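You operate a simulated robot arm through the tools that you are given. There is no shell and no other tool. Be economical: measure what you need, move in short steps, check, and stop when the job is done.

Carry out the task below with a simulated robot arm. There is one attempt and no reset: what you move stays moved.

JOB
Put the small vial labelled "A" from the top of the sample bench on top of the white thermometer.

It is judged by the outcome, as a careful person would: the job done as asked, and still so three seconds after it is handed in. It fails if anything else is knocked over, pushed out of place, dropped, spilled or broken.

ROBOT AND FRAMES
A 6-joint arm with a two-finger parallel gripper, fixed in place. Base frame: the origin is at the foot of the arm, x ahead of it, y to its left, z up; the work surface is at about z = 86. Lengths are in cm, angles in degrees, forces in N, time in s.
With the tool pointing down near the work surface it reaches from about 26 to 68 cm from the base axis. Its first joint turns from -66.0 to 66.0 degrees. Payload 2.9 kg.
The TCP is the grasp point between the finger pads, 3 cm short of the fingertips. In the tool frame z runs along the fingers and y along their closing line. Largest opening 11 cm; finger width 2, thickness 1; the body of the gripper, 4.8 by 11.2 cm, starts 5.5 cm behind the TCP.
Orientation is told as [roll, pitch, yaw] about the base's x, y, z axes, in that order, counted from this pose: with the fingers straight down and closing along the base's y, the tool's x points along the base's -x, its y along +y and its z along -z.

CONTROLS
- The arm moves only by the tool send_rows. Its argument "moves" is one flat list of numbers, 7 for each row, row after row: the shift along the base's x, y, z in cm, then the turn, a rotation vector about the base's x, y, z in degrees, then the finger opening in cm, from 0 to 11. In form: [tx, ty, tz, ax, ay, az, jaw, tx, ty, tz, ax, ay, az, jaw, ...]. A call has 1 to 12 rows; each row shifts and turns the commanded pose from where the row before left it. A row lasts 0.2 s, in which the tool goes at most 5 cm and 8.6 degrees; a call with a longer step from one row to the next is refused whole, and so is a gripper value outside its range. Where a pose cannot be reached the arm comes as near as it can. A force on the tool above 40 N (or 10 N above the force at the start of the call, whichever is more), or a blocked arm, ends the call early, and 0.2 s more pass. Each finger travels about 10.8 cm/s and halts on what it meets, pressing with about 21 N; the grip force reading is that of the motor and also rises with nothing between the fingers. The clock runs only during rows and for 0.2 s after the last one: add rows that do not move to give the fingers time. It gives the time, the measured TCP pose, the force on the tool (base axes), the opening and the grip force at its end, in the units of the frame above (readings bear some noise), and new pictures: "show" is both (left out), scene, wrist or none.
- Cameras (640 x 400 px; columns grow to the right, rows downward): "scene" is fixed at [5.15, 41.26, 139.6]; the picture's right is [-0.94, -0.34, 0.00], its down [-0.15, 0.43, -0.89] and it looks along [0.30, -0.84, -0.45] (base axes); focal length 328 px, centre (320, 200). "wrist" rides on the gripper at [7.2, 1.7, -10.3] in the tool frame; the picture's right is [-0.23, 0.97, 0.00], its down [-0.76, -0.18, -0.62] and it looks along [-0.61, -0.14, 0.78] (tool axes); focal length 222 px, centre (320, 200). There is no depth. A picture from a camera that has moved, and an enlarged one, comes with that camera's place and axes in the base frame and with its lens.
- enlarge(camera, box): a new picture of the part [left, top, right, bottom] of that camera's present view, enlarged. It takes no simulated time.
- hand_in(): hands the job in; it is judged then, once.

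Work in short steps. Places have to be worked out from the pictures, the camera data and where the tool is seen: move nearer, look again, correct. Check each grasp and each placing, and mend what went wrong. You have 90 turns and 200 pictures in all, those below and enlarged ones among them. Open the gripper and draw the arm clear of the work before you hand the job in, unless the task says otherwise; then end with one line.

The tools are called after "Request:" by a JSON object that holds its "fn" and its "kwargs". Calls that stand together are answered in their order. send_rows: Moves the arm, as the interface text tells. Its arguments: {"type":"object","properties":{"moves":{"type":"array","items":{"type":"number"}},"show":{"type":"string","enum":["both","scene","wrist","none"]}},"required":["moves"]} The other tools are called the same way: enlarge (camera, box) takes an enlarged picture of a part of a camera's view; hand_in () hands the job in.

At the start:

```text
t: 0.0
tcp_pos: [34.09, -31.72, 118.97]
orientation: [0.0, 0.0, 0.0]
force: [0.0, 0.0, 0.7]
gripper_width: 11.01
gripper_force: 0.2
```

scene: 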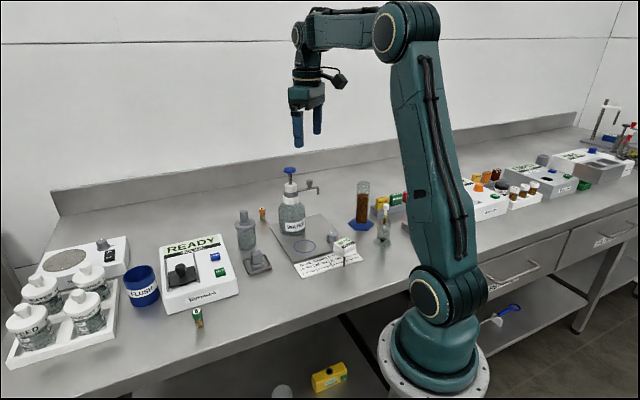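
wrist: 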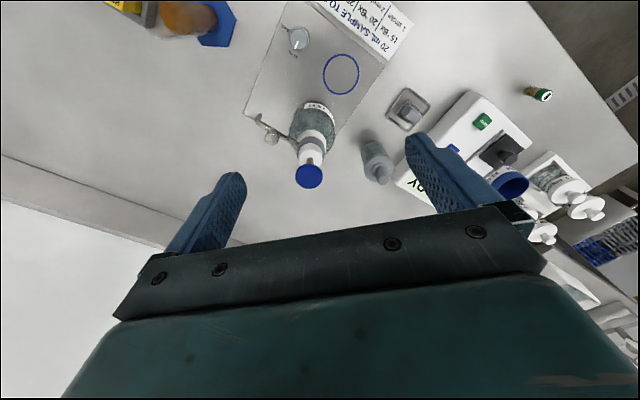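

I'll take closer looks at the scene to find the vial "A" and the white thermometer.

Request:
{"fn": "enlarge", "kwargs": {"camera": "scene", "box": [220, 160, 420, 285]}}

Request:
{"fn": "enlarge", "kwargs": {"camera": "scene", "box": [440, 90, 640, 215]}}

Request:
{"fn": "enlarge", "kwargs": {"camera": "scene", "box": [0, 220, 260, 382]}}

```text
3.20 times, centred on (320, 222) of scene
camera zoom: at [5.15, 41.26, 139.6], right [-0.94, -0.34, 0.0], down [-0.15, 0.43, -0.89], along [0.3, -0.84, -0.45], focal length 1049 px, centre (320, 128)
```

zoom: 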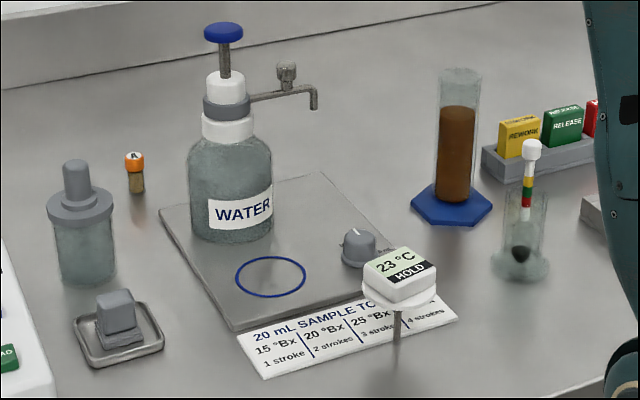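

```text
3.20 times, centred on (540, 152) of scene
camera zoom: at [5.15, 41.26, 139.6], right [-0.94, -0.34, 0.0], down [-0.15, 0.43, -0.89], along [0.3, -0.84, -0.45], focal length 1049 px, centre (-384, 352)
```

zoom: 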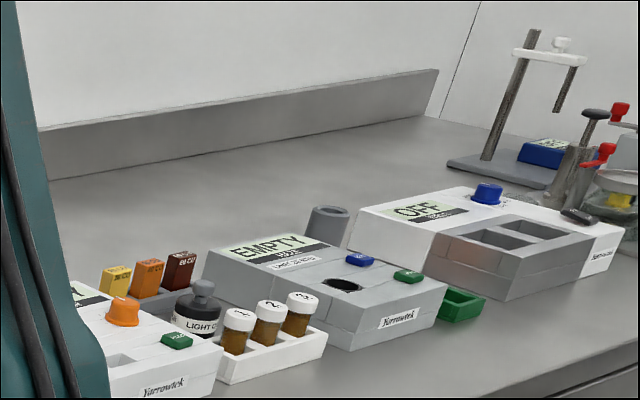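

```text
2.46 times, centred on (130, 301) of scene
camera zoom: at [5.15, 41.26, 139.6], right [-0.94, -0.34, 0.0], down [-0.15, 0.43, -0.89], along [0.3, -0.84, -0.45], focal length 807 px, centre (788, -49)
```

zoom: 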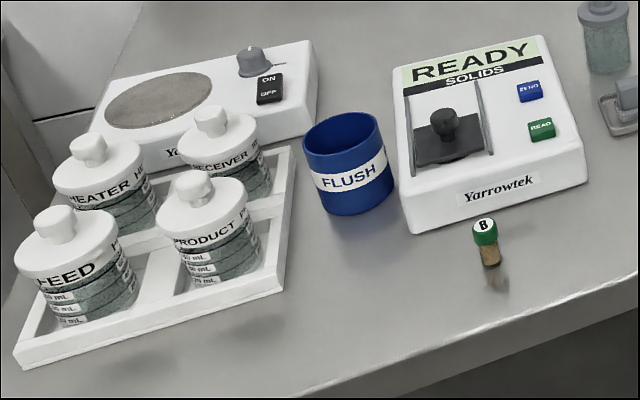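

Vial A (orange cap) appears to stand at about (53.6, -38.7) and is about 4 cm tall. The thermometer is at about (21.4, -21.6), with its top near z≈95.6. The water bottle is near (41, -35), so I'll pass above it and yaw the gripper so the camera stays clear of the bottle.

Request:
{"fn": "send_rows", "kwargs": {"moves": [3, -1, -0.5, 0, 0, 8.3, 11, 3, -1, -0.5, 0, 0, 8.3, 11, 3, -1, -0.5, 0, 0, 8.3, 11, 3, -1, -0.5, 0, 0, 8.3, 11, 3, -1, -0.5, 0, 0, 8.3, 11, 3, -1, -0.5, 0, 0, 8.3, 11]}}

```text
t: 1.4
tcp_pos: [48.59, -37.79, 114.72]
orientation: [0.1, 0.1, 50.1]
force: [0.1, 0.1, 0.7]
gripper_width: 11.0
gripper_force: 0.0
out of reach, approached as far as the arm can: row 6
camera wrist: at [42.72, -42.31, 125.19], right [-0.6, 0.8, 0.0], down [0.63, 0.47, 0.62], along [0.5, 0.37, -0.78], focal length 222 px, centre (320, 200)
```

scene: 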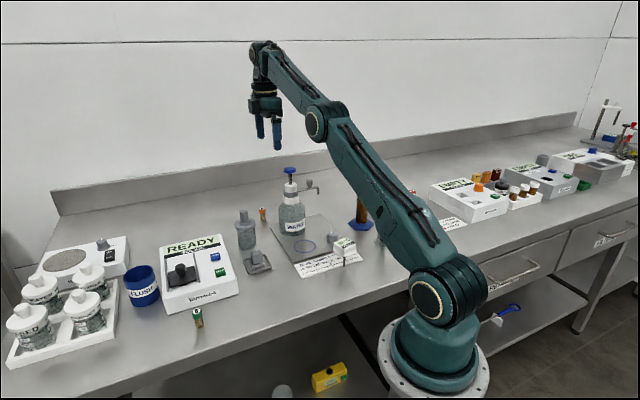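
wrist: 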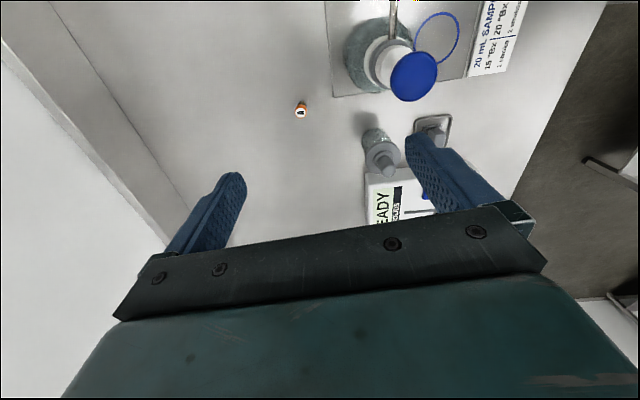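

The wrist view puts the vial at about (52.8, -38.5), which agrees with the first estimate. I'll descend part-way and narrow the opening to keep clear of the bottle.

Request:
{"fn": "send_rows", "kwargs": {"moves": [0, 0, -4, 0, 0, 0, 6, 0, 0, -4, 0, 0, 0, 6, 0, 0, -3, 0, 0, 0, 6, 0, 0, 0, 0, 0, 0, 6]}}

```text
t: 2.4
tcp_pos: [48.72, -37.86, 104.01]
orientation: [0.1, 0.0, 49.8]
force: [0.0, 0.6, -0.3]
gripper_width: 5.99
gripper_force: 0.1
camera wrist: at [42.8, -42.34, 114.46], right [-0.6, 0.8, 0.0], down [0.63, 0.47, 0.62], along [0.5, 0.37, -0.78], focal length 222 px, centre (320, 200)
```

scene: 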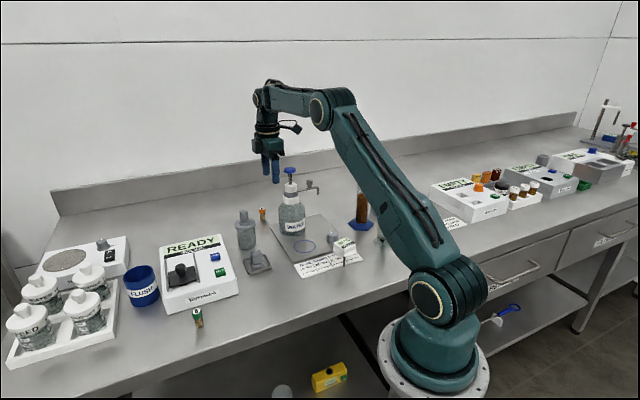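
wrist: 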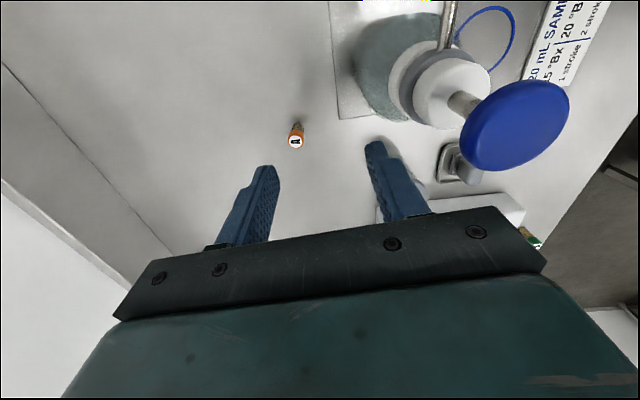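

The vial's cap is at about (53.2, -38.3). I'll move over it, further from the bottle, and then down to z≈97.

Request:
{"fn": "send_rows", "kwargs": {"moves": [2.3, -0.2, -1, 0, 0, 0, 6, 2.2, -0.3, -2, 0, 0, 0, 6, 0, 0, -3, 0, 0, 0, 6, 0, 0, 0, 0, 0, 0, 6]}}

```text
t: 3.4
tcp_pos: [52.93, -38.46, 98.01]
orientation: [-0.1, 0.1, 49.8]
force: [0.1, -0.8, 0.0]
gripper_width: 6.01
gripper_force: 0.0
camera wrist: at [47.11, -42.97, 108.43], right [-0.6, 0.8, 0.0], down [0.63, 0.47, 0.62], along [0.5, 0.37, -0.78], focal length 222 px, centre (320, 200)
```

scene: 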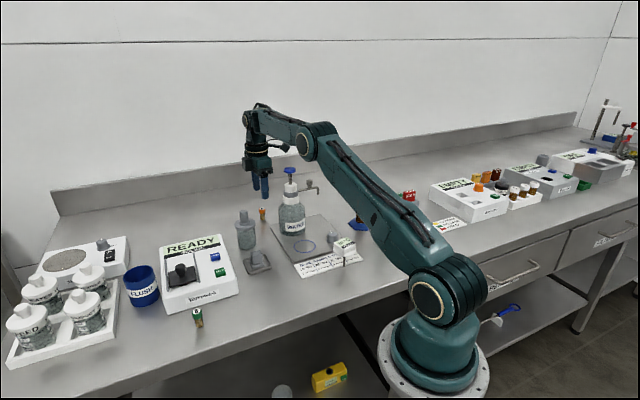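
wrist: 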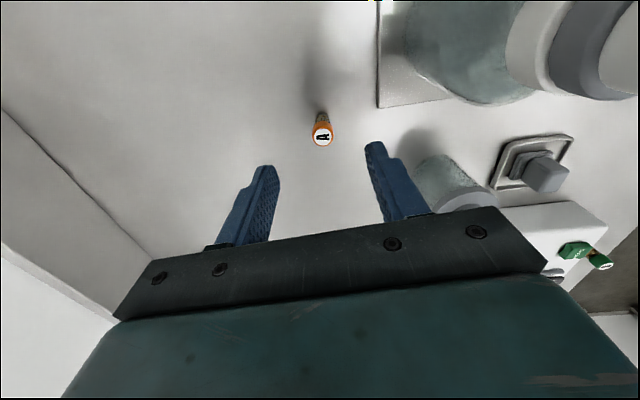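

The estimate is steady at (53.2, -38.3). I'll make a small correction and descend to z≈93.

Request:
{"fn": "send_rows", "kwargs": {"moves": [0.2, 0.2, -2.5, 0, 0, 0, 6, 0, 0, -2.5, 0, 0, 0, 6, 0, 0, 0, 0, 0, 0, 6]}}

Request:
{"fn": "enlarge", "kwargs": {"camera": "scene", "box": [220, 150, 320, 250]}}

```text
t: 4.2
tcp_pos: [53.3, -38.43, 93.25]
orientation: [0.0, 0.0, 49.8]
force: [-0.7, 0.5, 0.0]
gripper_width: 6.0
gripper_force: 0.0
camera wrist: at [47.41, -42.82, 103.6], right [-0.6, 0.8, 0.0], down [0.63, 0.47, 0.62], along [0.5, 0.37, -0.78], focal length 222 px, centre (320, 200)
```

scene: 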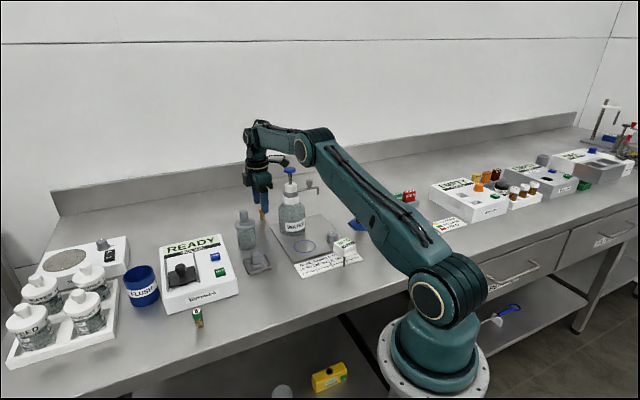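
wrist: 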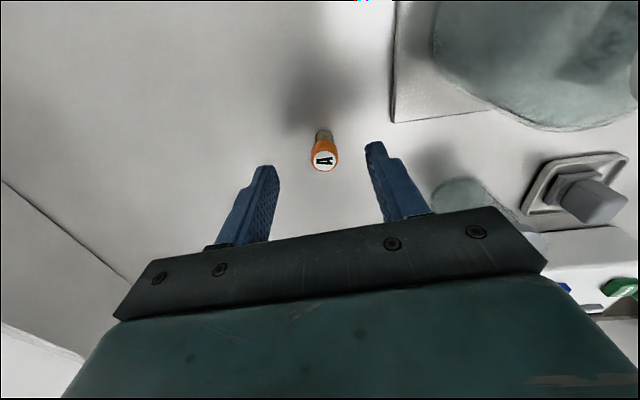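

```text
4.00 times, centred on (270, 200) of scene
camera zoom: at [5.15, 41.26, 139.6], right [-0.94, -0.34, 0.0], down [-0.15, 0.43, -0.89], along [0.3, -0.84, -0.45], focal length 1312 px, centre (520, 200)
```

zoom: 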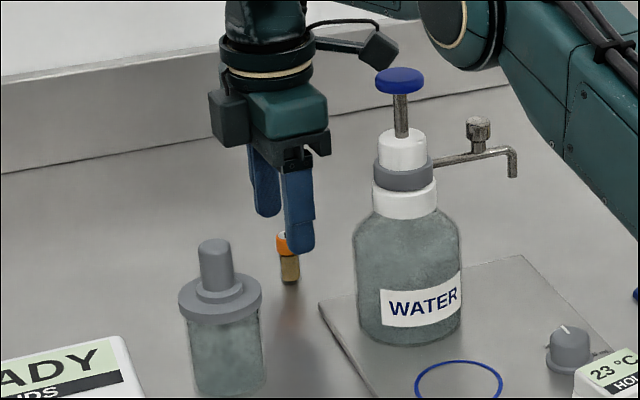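

The vial is centred between the fingers, to within about 0.3 cm. I'll descend to TCP z≈90, which leaves the tips about 1 cm above the bench, and close gently.

Request:
{"fn": "send_rows", "kwargs": {"moves": [-0.1, 0.2, -1.7, 0, 0, 0, 6, 0, 0, -1.5, 0, 0, 0, 6, 0, 0, 0, 0, 0, 0, 6]}}

Request:
{"fn": "enlarge", "kwargs": {"camera": "scene", "box": [220, 150, 320, 250]}}

```text
t: 5.0
tcp_pos: [53.22, -38.24, 90.0]
orientation: [-0.1, 0.0, 49.7]
force: [-0.6, -0.1, 0.3]
gripper_width: 6.02
gripper_force: 0.0
camera wrist: at [47.35, -42.64, 100.47], right [-0.6, 0.8, 0.0], down [0.63, 0.47, 0.62], along [0.5, 0.37, -0.78], focal length 222 px, centre (320, 200)
```

scene: 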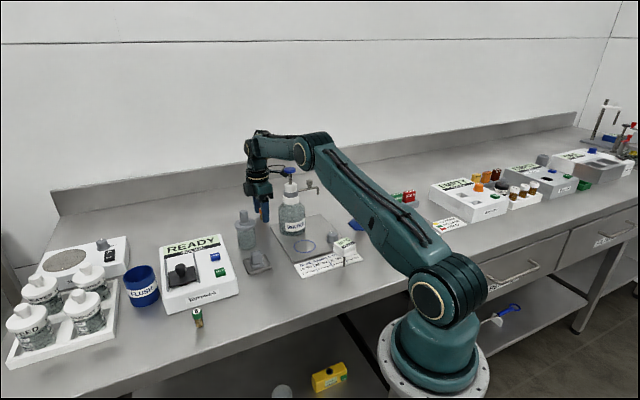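
wrist: 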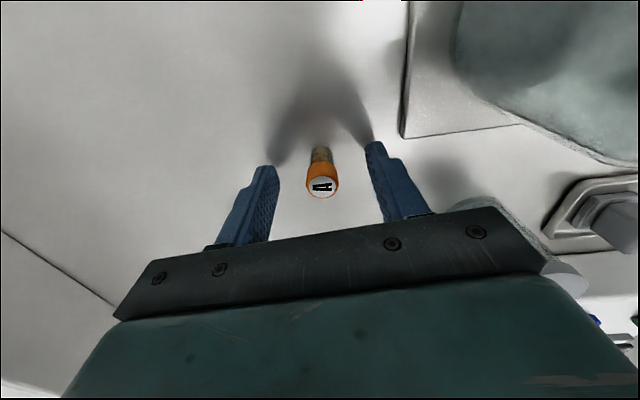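

```text
4.00 times, centred on (270, 200) of scene
camera zoom: at [5.15, 41.26, 139.6], right [-0.94, -0.34, 0.0], down [-0.15, 0.43, -0.89], along [0.3, -0.84, -0.45], focal length 1312 px, centre (520, 200)
```

zoom: 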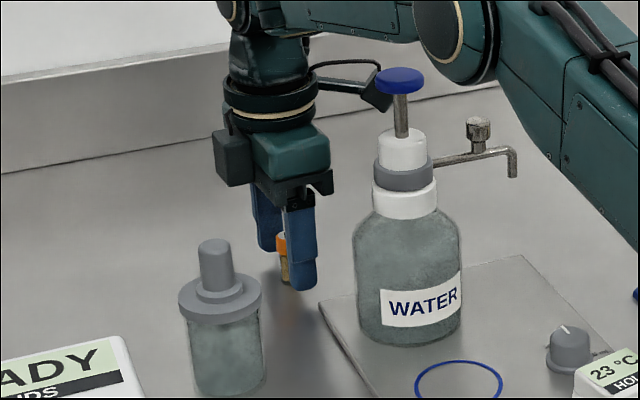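

The vial is centred at the TCP, so I'll close the fingers.

Request:
{"fn": "send_rows", "kwargs": {"moves": [0, 0, 0, 0, 0, 0, 3.5, 0, 0, 0, 0, 0, 0, 2.4, 0, 0, 0, 0, 0, 0, 1.4, 0, 0, 0, 0, 0, 0, 1.2, 0, 0, 0, 0, 0, 0, 1.2], "show": "wrist"}}

```text
t: 6.2
tcp_pos: [53.3, -38.09, 89.91]
orientation: [0.0, -0.1, 49.8]
force: [0.3, -0.6, -0.6]
gripper_width: 1.75
gripper_force: 21.3
camera wrist: at [47.35, -42.65, 100.48], right [-0.6, 0.8, 0.0], down [0.63, 0.47, 0.62], along [0.5, 0.37, -0.78], focal length 222 px, centre (320, 200)
```

wrist: 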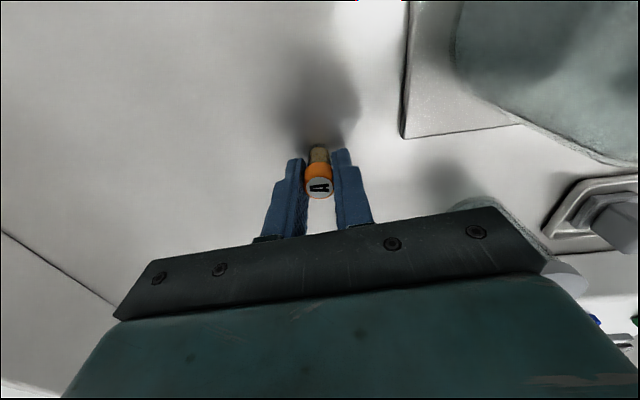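

The fingers stopped at 1.75 cm with a firm grip. I'll lift along the same path in reverse.

Request:
{"fn": "send_rows", "kwargs": {"moves": [0, 0, 1, 0, 0, 0, 1.2, 0, 0, 3, 0, 0, 0, 1.2, 0, 0, 4, 0, 0, 0, 1.2, -2.2, 0.2, 3, 0, 0, 0, 1.2, -2.3, 0.2, 3, 0, 0, 0, 1.2, 0, 0, 4, 0, 0, 0, 1.2, 0, 0, 4, 0, 0, 0, 1.2, -0.5, 0, 3, 0, 0, 0, 1.2]}}

```text
t: 8.0
tcp_pos: [48.21, -37.87, 114.72]
orientation: [0.2, 0.1, 49.8]
force: [0.7, -0.7, -0.9]
gripper_width: 1.74
gripper_force: 20.8
camera wrist: at [42.2, -42.32, 125.22], right [-0.6, 0.8, 0.0], down [0.63, 0.47, 0.62], along [0.5, 0.37, -0.78], focal length 222 px, centre (320, 200)
```

scene: 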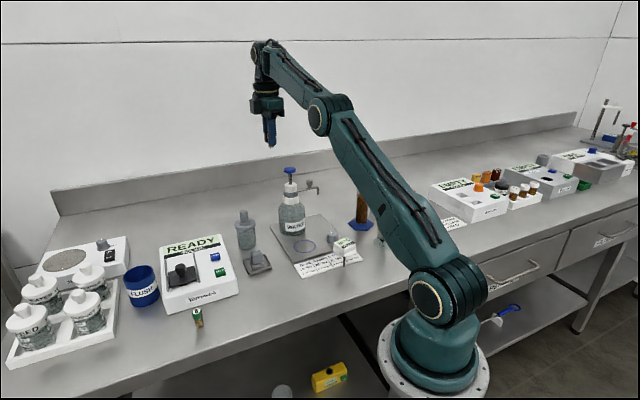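
wrist: 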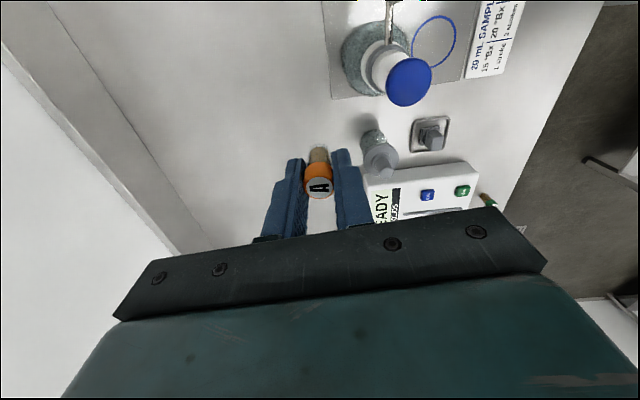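

The vial is held well. I'll travel inward over the bench, clear of the bottle, towards the thermometer and turn the yaw back.

Request:
{"fn": "send_rows", "kwargs": {"moves": [-2, 2, 2, 0, 0, 0, 1.2, -2, 2, 2, 0, 0, 0, 1.2, -2.4, 1.4, 0, 0, 0, -6, 1.2, -2.4, 1.4, 0, 0, 0, -6, 1.2, -2.4, 1.4, 0, 0, 0, -6, 1.2, -2.4, 1.4, 0, 0, 0, -6, 1.2, -2.4, 1.4, 0, 0, 0, -6, 1.2, -2.4, 1.2, -1, 0, 0, -6, 1.2, -2.4, 1, -2, 0, 0, -6, 1.2, -2, 0, -2, 0, 0, -6, 1.2]}}

```text
t: 10.2
tcp_pos: [25.36, -24.29, 114.21]
orientation: [0.0, 0.0, 1.7]
force: [0.8, 0.8, 0.6]
gripper_width: 1.75
gripper_force: 21.3
camera wrist: at [18.1, -22.95, 124.59], right [0.2, 0.98, 0.0], down [0.77, -0.16, 0.62], along [0.61, -0.12, -0.78], focal length 222 px, centre (320, 200)
```

scene: 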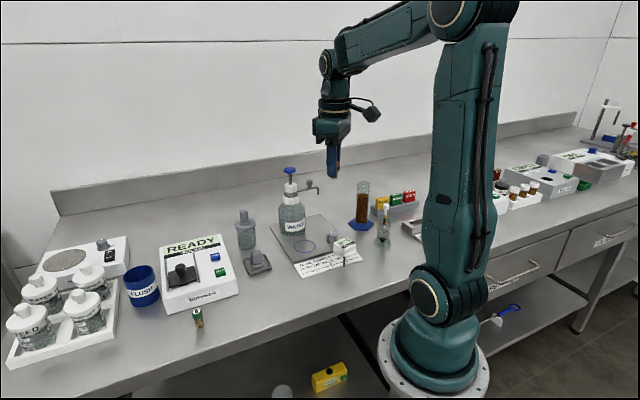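
wrist: 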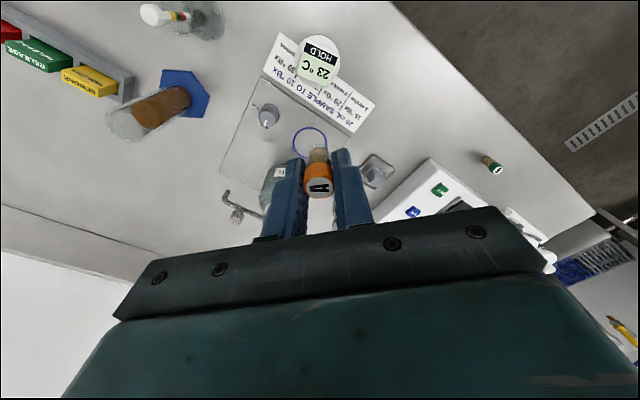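

The thermometer's top shows in the wrist view. I'll enlarge it in both cameras.

Request:
{"fn": "enlarge", "kwargs": {"camera": "wrist", "box": [260, 10, 400, 98]}}

Request:
{"fn": "enlarge", "kwargs": {"camera": "scene", "box": [310, 225, 380, 285]}}

```text
4.55 times, centred on (330, 54) of wrist
camera zoom: at [18.1, -22.95, 124.59], right [0.2, 0.98, 0.0], down [0.77, -0.16, 0.62], along [0.61, -0.12, -0.78], focal length 1010 px, centre (274, 864)
```

zoom: 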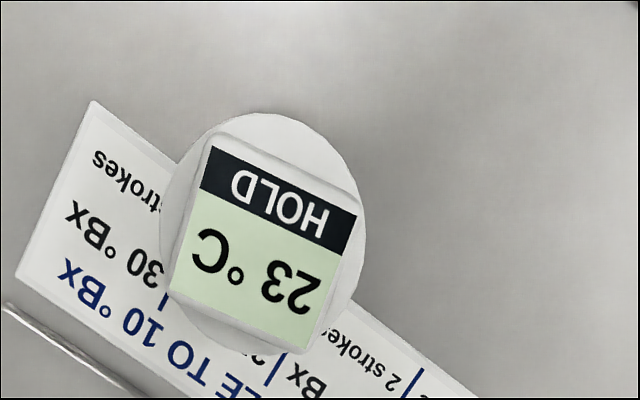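

```text
6.67 times, centred on (345, 255) of scene
camera zoom: at [5.15, 41.26, 139.6], right [-0.94, -0.34, 0.0], down [-0.15, 0.43, -0.89], along [0.3, -0.84, -0.45], focal length 2186 px, centre (153, -167)
```

zoom: 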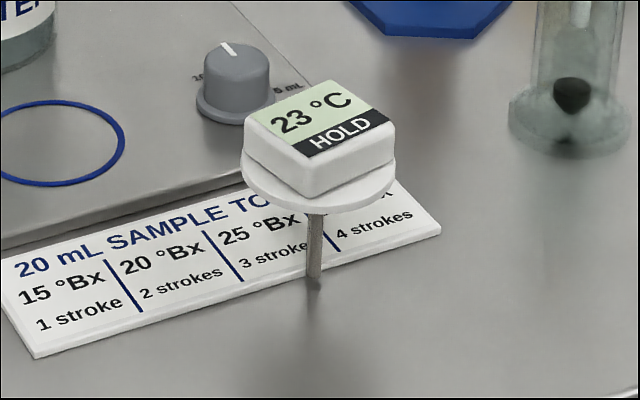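

Triangulating both views puts the thermometer's flat top centre at about (21.7, -23.8, 94), roughly 4×4 cm. I'll move above it with the vial bottom about 5 cm higher, then re-measure.

Request:
{"fn": "send_rows", "kwargs": {"moves": [-1.8, 0.25, -1, 0, 0, 0, 1.2, -1.8, 0.25, -2, 0, 0, 0, 1.2, 0, 0, -4, 0, 0, 0, 1.2, 0, 0, -3, 0, 0, 0, 1.2, 0, 0, -1, 0, 0, 0, 1.2, 0, 0, 0, 0, 0, 0, 1.2]}}

Request:
{"fn": "enlarge", "kwargs": {"camera": "scene", "box": [300, 190, 396, 250]}}

Request:
{"fn": "enlarge", "kwargs": {"camera": "wrist", "box": [240, 100, 400, 200]}}

```text
t: 11.6
tcp_pos: [21.67, -24.16, 102.67]
orientation: [0.0, 0.0, 1.7]
force: [0.7, 0.0, -0.3]
gripper_width: 1.75
gripper_force: 20.5
camera wrist: at [14.48, -22.77, 113.11], right [0.2, 0.98, 0.0], down [0.77, -0.15, 0.62], along [0.61, -0.12, -0.78], focal length 222 px, centre (320, 200)
```

scene: 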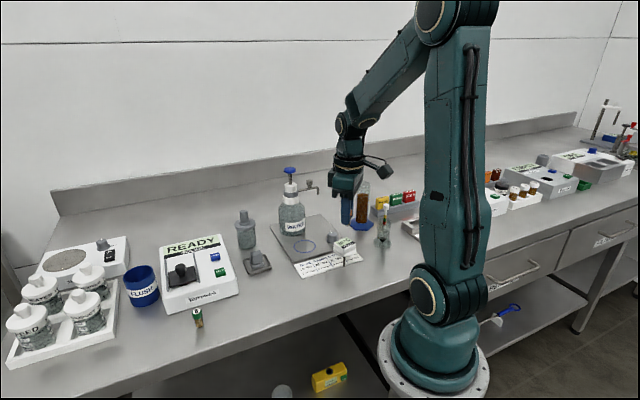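
wrist: 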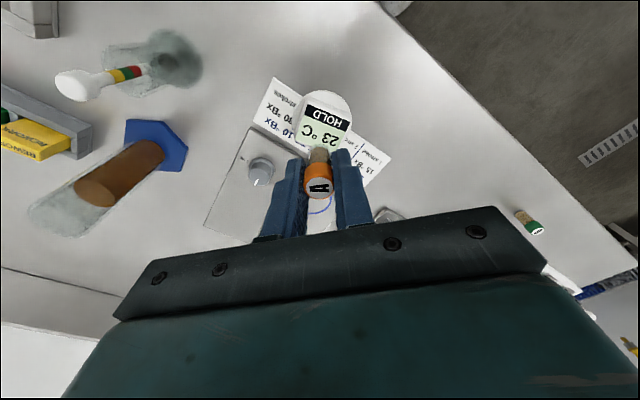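

```text
6.67 times, centred on (348, 220) of scene
camera zoom: at [5.15, 41.26, 139.6], right [-0.94, -0.34, 0.0], down [-0.15, 0.43, -0.89], along [0.3, -0.84, -0.45], focal length 2186 px, centre (133, 67)
```

zoom: 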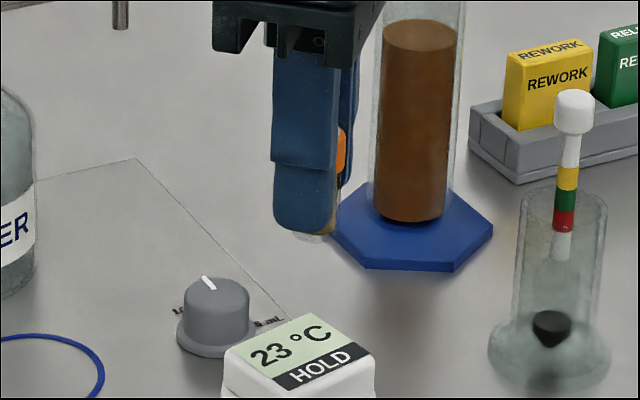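

```text
4.00 times, centred on (320, 150) of wrist
camera zoom: at [14.48, -22.77, 113.11], right [0.2, 0.98, 0.0], down [0.77, -0.15, 0.62], along [0.61, -0.12, -0.78], focal length 888 px, centre (320, 400)
```

zoom: 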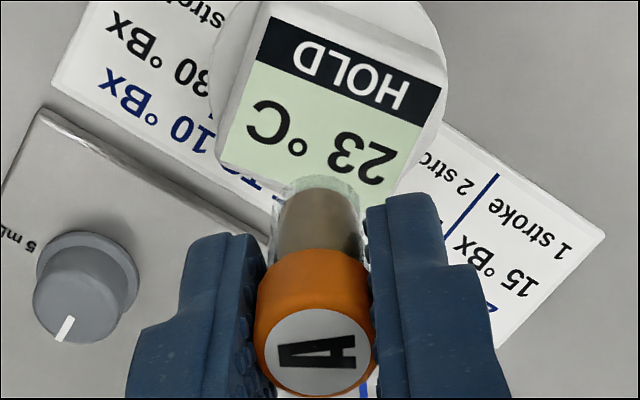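

The vial lines up laterally within about 0.2 cm. I'll descend to TCP z≈99 and inspect the gap.

Request:
{"fn": "send_rows", "kwargs": {"moves": [0, 0.2, -1.5, 0, 0, 0, 1.2, 0, 0, -1.5, 0, 0, 0, 1.2, 0, 0, -0.6, 0, 0, 0, 1.2, 0, 0, 0, 0, 0, 0, 1.2], "show": "none"}}

Request:
{"fn": "enlarge", "kwargs": {"camera": "scene", "box": [305, 215, 385, 265]}}

Request:
{"fn": "enlarge", "kwargs": {"camera": "wrist", "box": [240, 100, 400, 200]}}

```text
t: 12.6
tcp_pos: [21.76, -24.09, 99.37]
orientation: [0.1, 0.0, 1.8]
force: [-0.4, -0.1, -0.3]
gripper_width: 1.76
gripper_force: 21.5
```

```text
8.00 times, centred on (345, 240) of scene
camera zoom: at [5.15, 41.26, 139.6], right [-0.94, -0.34, 0.0], down [-0.15, 0.43, -0.89], along [0.3, -0.84, -0.45], focal length 2623 px, centre (120, -120)
```

zoom: 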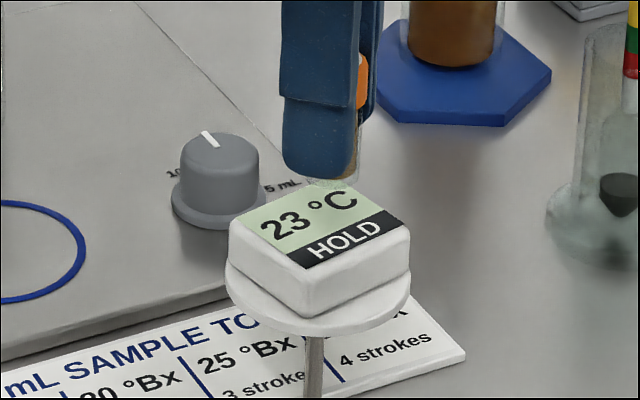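

```text
4.00 times, centred on (320, 150) of wrist
camera zoom: at [14.49, -22.58, 109.78], right [0.2, 0.98, 0.0], down [0.77, -0.15, 0.62], along [0.61, -0.12, -0.78], focal length 888 px, centre (320, 400)
```

zoom: 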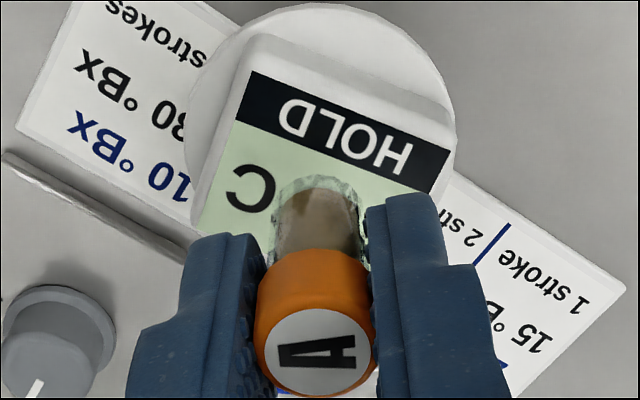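

The vial bottom is about 1.5 cm above the display and centred within 0.2 cm. I'll lower in small steps and watch the force.

Request:
{"fn": "send_rows", "kwargs": {"moves": [0.1, 0.1, -0.5, 0, 0, 0, 1.2, 0, 0, -0.4, 0, 0, 0, 1.2, 0, 0, -0.2, 0, 0, 0, 1.2, 0, 0, 0, 0, 0, 0, 1.2], "show": "none"}}

Request:
{"fn": "enlarge", "kwargs": {"camera": "scene", "box": [325, 225, 365, 250]}}

Request:
{"fn": "enlarge", "kwargs": {"camera": "wrist", "box": [240, 100, 400, 200]}}

```text
t: 13.6
tcp_pos: [21.82, -23.92, 98.14]
orientation: [0.0, -0.1, 1.8]
force: [0.2, -0.3, -0.9]
gripper_width: 1.73
gripper_force: 20.8
```

```text
16.00 times, centred on (345, 238) of scene
camera zoom: at [5.15, 41.26, 139.6], right [-0.94, -0.34, 0.0], down [-0.15, 0.43, -0.89], along [0.3, -0.84, -0.45], focal length 5247 px, centre (-80, -400)
```

zoom: 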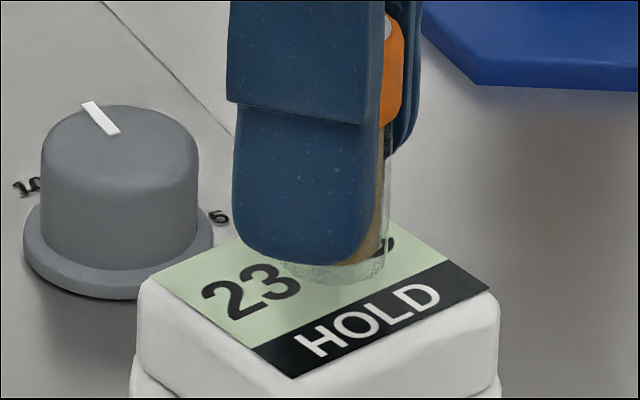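

```text
4.00 times, centred on (320, 150) of wrist
camera zoom: at [14.6, -22.44, 108.65], right [0.2, 0.98, 0.0], down [0.77, -0.15, 0.62], along [0.61, -0.12, -0.78], focal length 888 px, centre (320, 400)
```

zoom: 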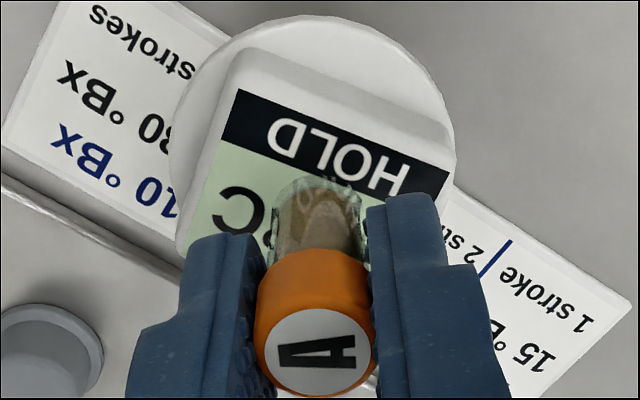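

There's still a small gap, about 0.3 cm. I'll lower by 0.1 cm per row and check the force.

Request:
{"fn": "send_rows", "kwargs": {"moves": [0, 0, -0.1, 0, 0, 0, 1.2, 0, 0, -0.1, 0, 0, 0, 1.2, 0, 0, 0, 0, 0, 0, 1.2], "show": "none"}}

Request:
{"fn": "enlarge", "kwargs": {"camera": "scene", "box": [325, 225, 365, 250]}}

```text
t: 14.4
tcp_pos: [21.84, -23.89, 97.98]
orientation: [0.0, 0.0, 1.8]
force: [-0.4, -0.1, 0.1]
gripper_width: 1.76
gripper_force: 20.9
```

```text
16.00 times, centred on (345, 238) of scene
camera zoom: at [5.15, 41.26, 139.6], right [-0.94, -0.34, 0.0], down [-0.15, 0.43, -0.89], along [0.3, -0.84, -0.45], focal length 5247 px, centre (-80, -400)
```

zoom: 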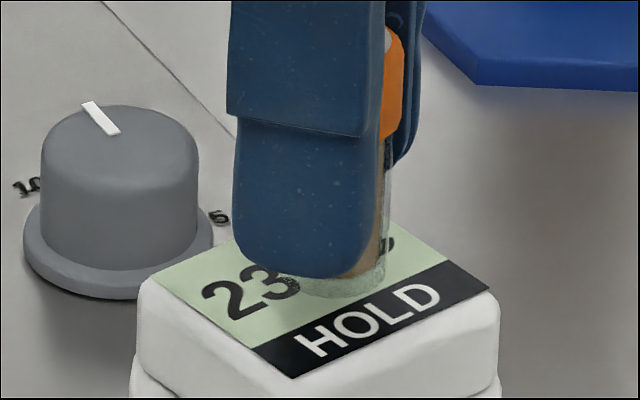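

There's no contact force yet, so I'll continue down another 0.2 cm.

Request:
{"fn": "send_rows", "kwargs": {"moves": [0, 0, -0.1, 0, 0, 0, 1.2, 0, 0, -0.1, 0, 0, 0, 1.2, 0, 0, 0, 0, 0, 0, 1.2], "show": "none"}}

Request:
{"fn": "enlarge", "kwargs": {"camera": "scene", "box": [325, 225, 365, 250]}}

Request:
{"fn": "enlarge", "kwargs": {"camera": "wrist", "box": [240, 100, 400, 200]}}

```text
t: 15.2
tcp_pos: [21.97, -23.72, 97.67]
orientation: [-0.2, 0.0, 1.7]
force: [-0.7, -0.3, 0.6]
gripper_width: 1.75
gripper_force: 20.9
```

```text
16.00 times, centred on (345, 238) of scene
camera zoom: at [5.15, 41.26, 139.6], right [-0.94, -0.34, 0.0], down [-0.15, 0.43, -0.89], along [0.3, -0.84, -0.45], focal length 5247 px, centre (-80, -400)
```

zoom: 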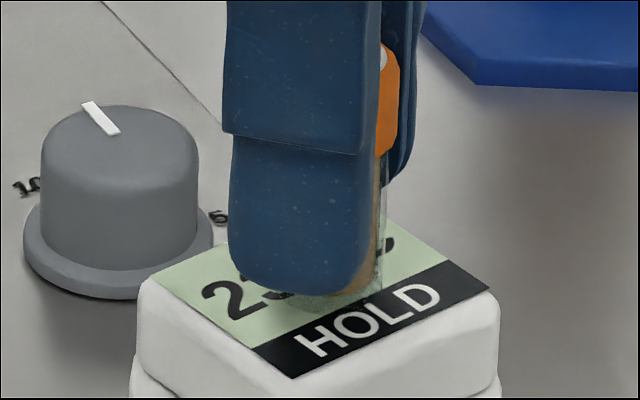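

```text
4.00 times, centred on (320, 150) of wrist
camera zoom: at [14.61, -22.31, 108.19], right [0.2, 0.98, 0.0], down [0.77, -0.15, 0.62], along [0.61, -0.12, -0.78], focal length 888 px, centre (320, 400)
```

zoom: 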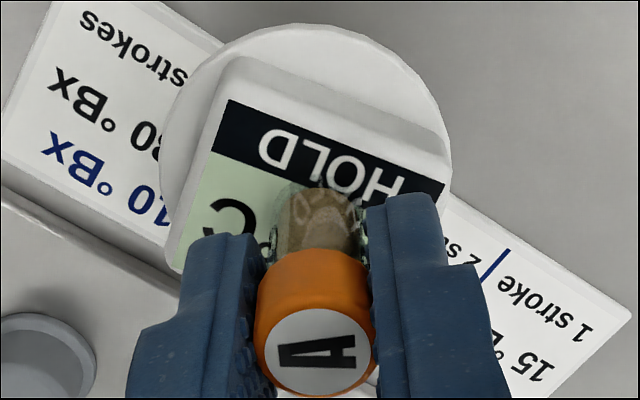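

Lateral offset is under 0.3 cm, well inside the 4 cm face, and the vial is almost touching. I'll lower by small steps until the force shows contact.

Request:
{"fn": "send_rows", "kwargs": {"moves": [0, -0.1, -0.1, 0, 0, 0, 1.2, 0, 0, 0, 0, 0, 0, 1.2], "show": "none"}}

Request:
{"fn": "enlarge", "kwargs": {"camera": "scene", "box": [325, 225, 365, 250]}}

```text
t: 15.8
tcp_pos: [21.87, -23.89, 97.55]
orientation: [0.1, 0.1, 1.8]
force: [0.5, -0.4, -0.5]
gripper_width: 1.76
gripper_force: 20.8
```

```text
16.00 times, centred on (345, 238) of scene
camera zoom: at [5.15, 41.26, 139.6], right [-0.94, -0.34, 0.0], down [-0.15, 0.43, -0.89], along [0.3, -0.84, -0.45], focal length 5247 px, centre (-80, -400)
```

zoom: 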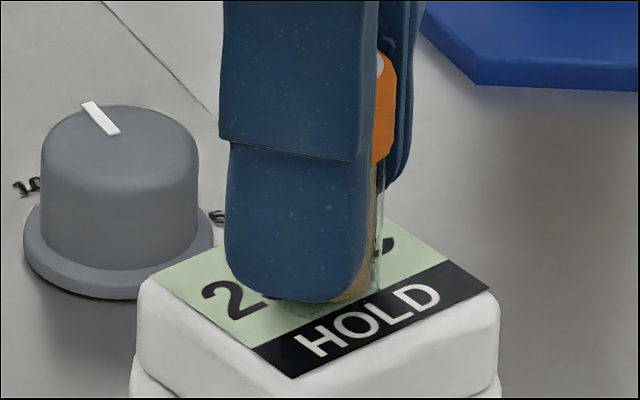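

Still no force, so I'll lower a bit more and enlarge more tightly.

Request:
{"fn": "send_rows", "kwargs": {"moves": [0, 0, -0.1, 0, 0, 0, 1.2, 0, 0, 0, 0, 0, 0, 1.2], "show": "none"}}

Request:
{"fn": "enlarge", "kwargs": {"camera": "scene", "box": [337, 235, 353, 250]}}

Request:
{"fn": "enlarge", "kwargs": {"camera": "wrist", "box": [290, 130, 354, 170]}}

```text
t: 16.4
tcp_pos: [21.9, -23.79, 97.59]
orientation: [0.1, 0.0, 1.8]
force: [0.7, -0.5, -0.6]
gripper_width: 1.75
gripper_force: 21.0
```

```text
16.00 times, centred on (345, 242) of scene
camera zoom: at [5.15, 41.26, 139.6], right [-0.94, -0.34, 0.0], down [-0.15, 0.43, -0.89], along [0.3, -0.84, -0.45], focal length 5247 px, centre (-80, -480)
```

zoom: 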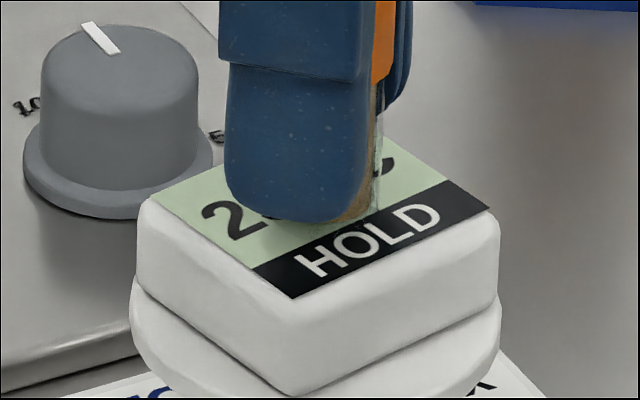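

```text
10.00 times, centred on (322, 150) of wrist
camera zoom: at [14.68, -22.38, 108.0], right [0.2, 0.98, 0.0], down [0.77, -0.15, 0.62], along [0.61, -0.12, -0.78], focal length 2221 px, centre (300, 700)
```

zoom: 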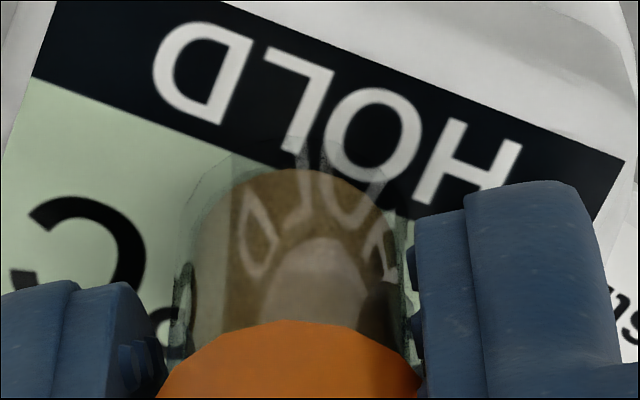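

Readings are within noise. One more 0.1 cm step should show whether contact is made.

Request:
{"fn": "send_rows", "kwargs": {"moves": [0, 0, -0.1, 0, 0, 0, 1.2, 0, 0, 0, 0, 0, 0, 1.2], "show": "none"}}

Request:
{"fn": "enlarge", "kwargs": {"camera": "scene", "box": [325, 225, 365, 250]}}

Request:
{"fn": "enlarge", "kwargs": {"camera": "wrist", "box": [290, 130, 354, 170]}}

```text
t: 17.0
tcp_pos: [21.99, -23.7, 97.48]
orientation: [-0.1, -0.1, 1.8]
force: [0.0, 1.0, 11.9]
gripper_width: 1.74
gripper_force: 20.9
```

```text
16.00 times, centred on (345, 238) of scene
camera zoom: at [5.14, 41.27, 139.6], right [-0.94, -0.34, 0.0], down [-0.15, 0.43, -0.89], along [0.3, -0.84, -0.45], focal length 5247 px, centre (-80, -400)
```

zoom: 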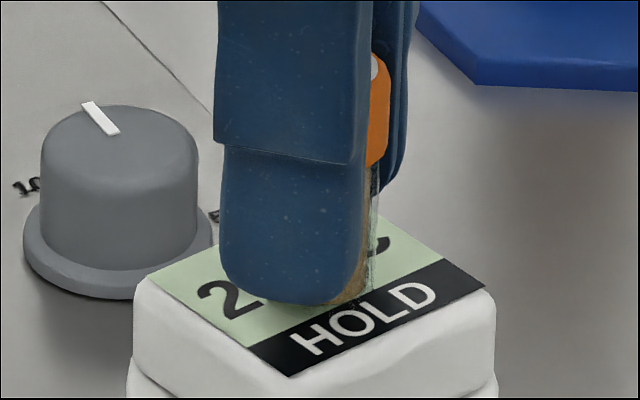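

```text
10.00 times, centred on (322, 150) of wrist
camera zoom: at [14.75, -22.41, 107.9], right [0.2, 0.98, 0.0], down [0.77, -0.15, 0.62], along [0.61, -0.12, -0.78], focal length 2221 px, centre (300, 700)
```

zoom: 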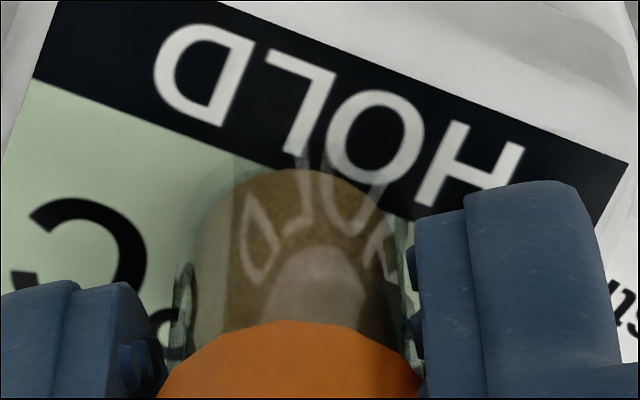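

Contact is confirmed at 12 N. I'll ease off by 0.08 cm to relieve the force and check before releasing.

Request:
{"fn": "send_rows", "kwargs": {"moves": [0, 0, -0.0, 0, 0, 0, 1.2, 0, 0, 0.08, 0, 0, 0, 1.2, 0, 0, 0, 0, 0, 0, 1.2], "show": "none"}}

Request:
{"fn": "enlarge", "kwargs": {"camera": "scene", "box": [325, 225, 365, 250]}}

```text
t: 17.8
tcp_pos: [21.95, -23.91, 97.4]
orientation: [0.0, 0.0, 1.8]
force: [-0.5, -0.4, 7.9]
gripper_width: 1.76
gripper_force: 21.7
```

```text
16.00 times, centred on (345, 238) of scene
camera zoom: at [5.14, 41.27, 139.6], right [-0.94, -0.34, 0.0], down [-0.15, 0.43, -0.89], along [0.3, -0.84, -0.45], focal length 5247 px, centre (-80, -400)
```

zoom: 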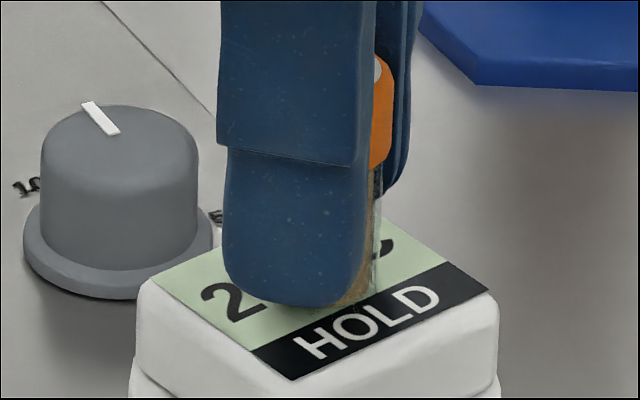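

There's still 8 N, and the thermometer has returned to its place. I'll ease up another 0.06 cm and read again.

Request:
{"fn": "send_rows", "kwargs": {"moves": [0, 0, 0.06, 0, 0, 0, 1.2, 0, 0, 0, 0, 0, 0, 1.2], "show": "none"}}

```text
t: 18.4
tcp_pos: [21.94, -23.79, 97.4]
orientation: [0.2, 0.0, 1.8]
force: [-0.2, 0.4, 0.2]
gripper_width: 1.76
gripper_force: 20.5
```

The force is now about zero and the vial is just at the surface. I'll open slowly.

Request:
{"fn": "send_rows", "kwargs": {"moves": [0, 0, 0, 0, 0, 0, 1.75, 0, 0, 0, 0, 0, 0, 1.85, 0, 0, 0, 0, 0, 0, 2.0, 0, 0, 0, 0, 0, 0, 2.3, 0, 0, 0, 0, 0, 0, 2.8, 0, 0, 0, 0, 0, 0, 3.4, 0, 0, 0, 0, 0, 0, 3.4]}}

Request:
{"fn": "enlarge", "kwargs": {"camera": "scene", "box": [305, 215, 385, 265]}}

Request:
{"fn": "enlarge", "kwargs": {"camera": "wrist", "box": [240, 110, 400, 210]}}

```text
t: 20.0
tcp_pos: [22.08, -23.76, 97.47]
orientation: [0.0, -0.1, 1.8]
force: [-0.6, -0.4, 0.0]
gripper_width: 3.39
gripper_force: 0.1
camera wrist: at [14.68, -22.4, 107.98], right [0.2, 0.98, 0.0], down [0.77, -0.15, 0.62], along [0.61, -0.12, -0.78], focal length 222 px, centre (320, 200)
```

scene: 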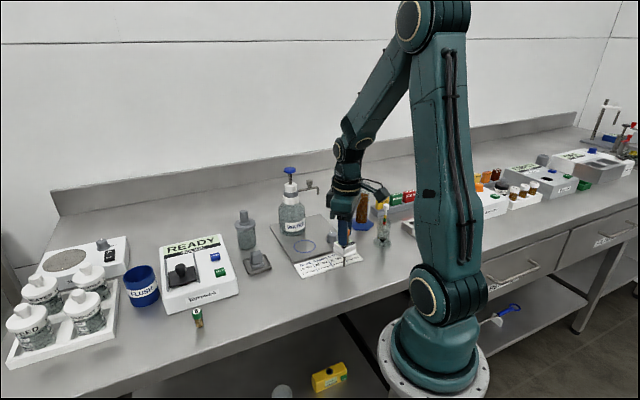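
wrist: 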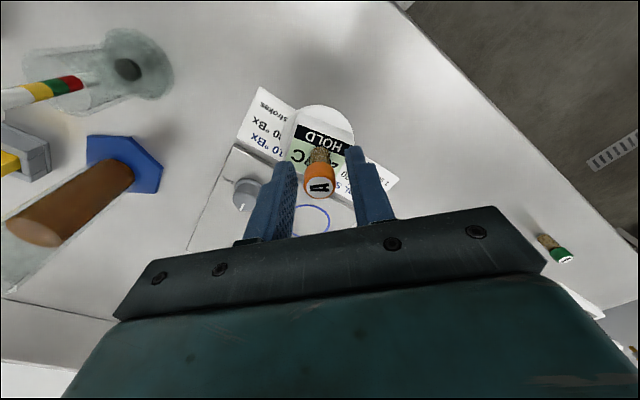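

```text
8.00 times, centred on (345, 240) of scene
camera zoom: at [5.15, 41.26, 139.6], right [-0.94, -0.34, 0.0], down [-0.15, 0.43, -0.89], along [0.3, -0.84, -0.45], focal length 2623 px, centre (120, -120)
```

zoom: 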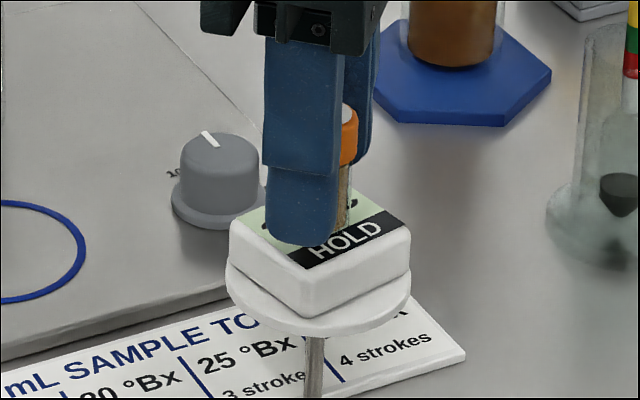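

```text
4.00 times, centred on (320, 160) of wrist
camera zoom: at [14.68, -22.4, 107.98], right [0.2, 0.98, 0.0], down [0.77, -0.15, 0.62], along [0.61, -0.12, -0.78], focal length 888 px, centre (320, 360)
```

zoom: 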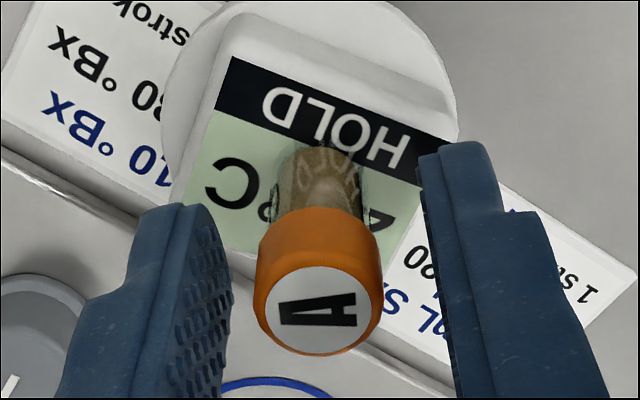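

The vial stands freely, with clearance on both sides. I'll lift straight up.

Request:
{"fn": "send_rows", "kwargs": {"moves": [0, 0, 0.5, 0, 0, 0, 3.6, 0, 0, 1, 0, 0, 0, 3.6, 0, 0, 2, 0, 0, 0, 3.6, 0, 0, 3, 0, 0, 0, 3.6, 0, 0, 4, 0, 0, 0, 4, 0, 0, 4, 0, 0, 0, 6, 2, -1, 3, 0, 0, 0, 6, 3, -2, 2, 0, 0, 0, 6, 3, -2, 0, 0, 0, 0, 6, 0, 0, 0, 0, 0, 0, 6]}}

Request:
{"fn": "enlarge", "kwargs": {"camera": "scene", "box": [305, 215, 385, 265]}}

```text
t: 22.2
tcp_pos: [29.84, -29.02, 117.0]
orientation: [0.0, 0.1, 1.8]
force: [0.7, -0.3, 0.1]
gripper_width: 6.0
gripper_force: 0.0
camera wrist: at [22.57, -27.57, 127.39], right [0.2, 0.98, 0.0], down [0.77, -0.15, 0.62], along [0.61, -0.12, -0.78], focal length 222 px, centre (320, 200)
```

scene: 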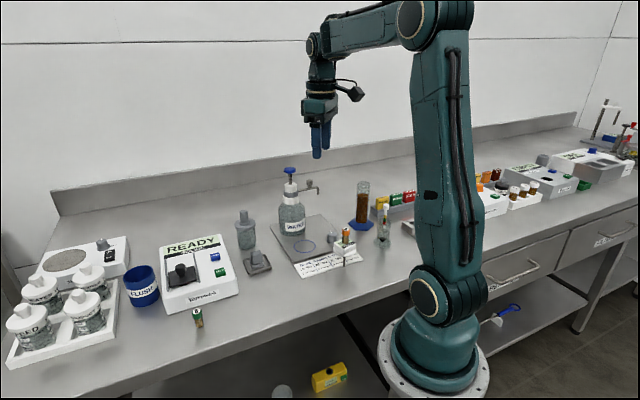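
wrist: 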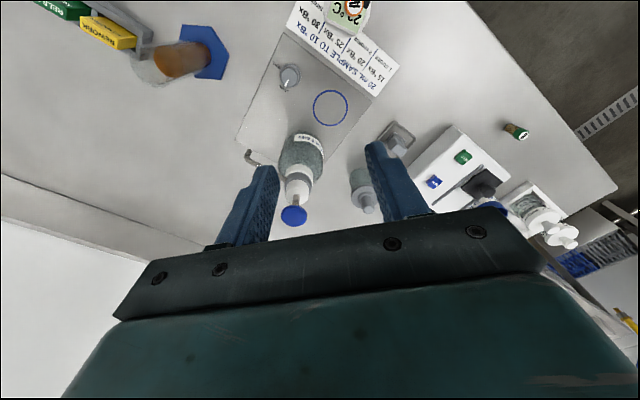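

```text
8.00 times, centred on (345, 240) of scene
camera zoom: at [5.15, 41.26, 139.6], right [-0.94, -0.34, 0.0], down [-0.15, 0.43, -0.89], along [0.3, -0.84, -0.45], focal length 2623 px, centre (120, -120)
```

zoom: 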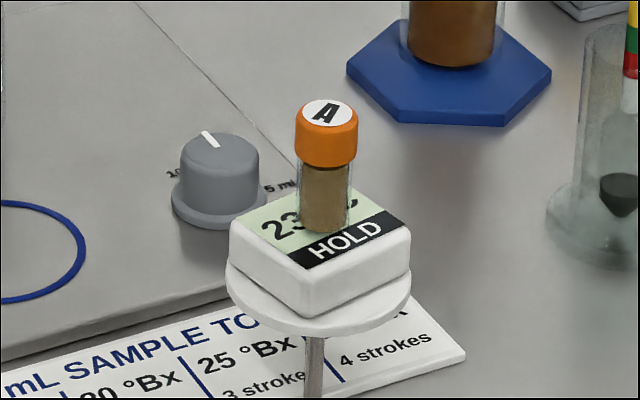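

Vial A is standing upright near the centre of the thermometer's top. The arm is clear and nothing else has moved, so I'm handing in.

Request:
{"fn": "hand_in", "kwargs": {}}

```text
The job is handed in.
```

Vial A is standing upright on top of the white thermometer, the arm is clear with the gripper open, and nothing else was disturbed.
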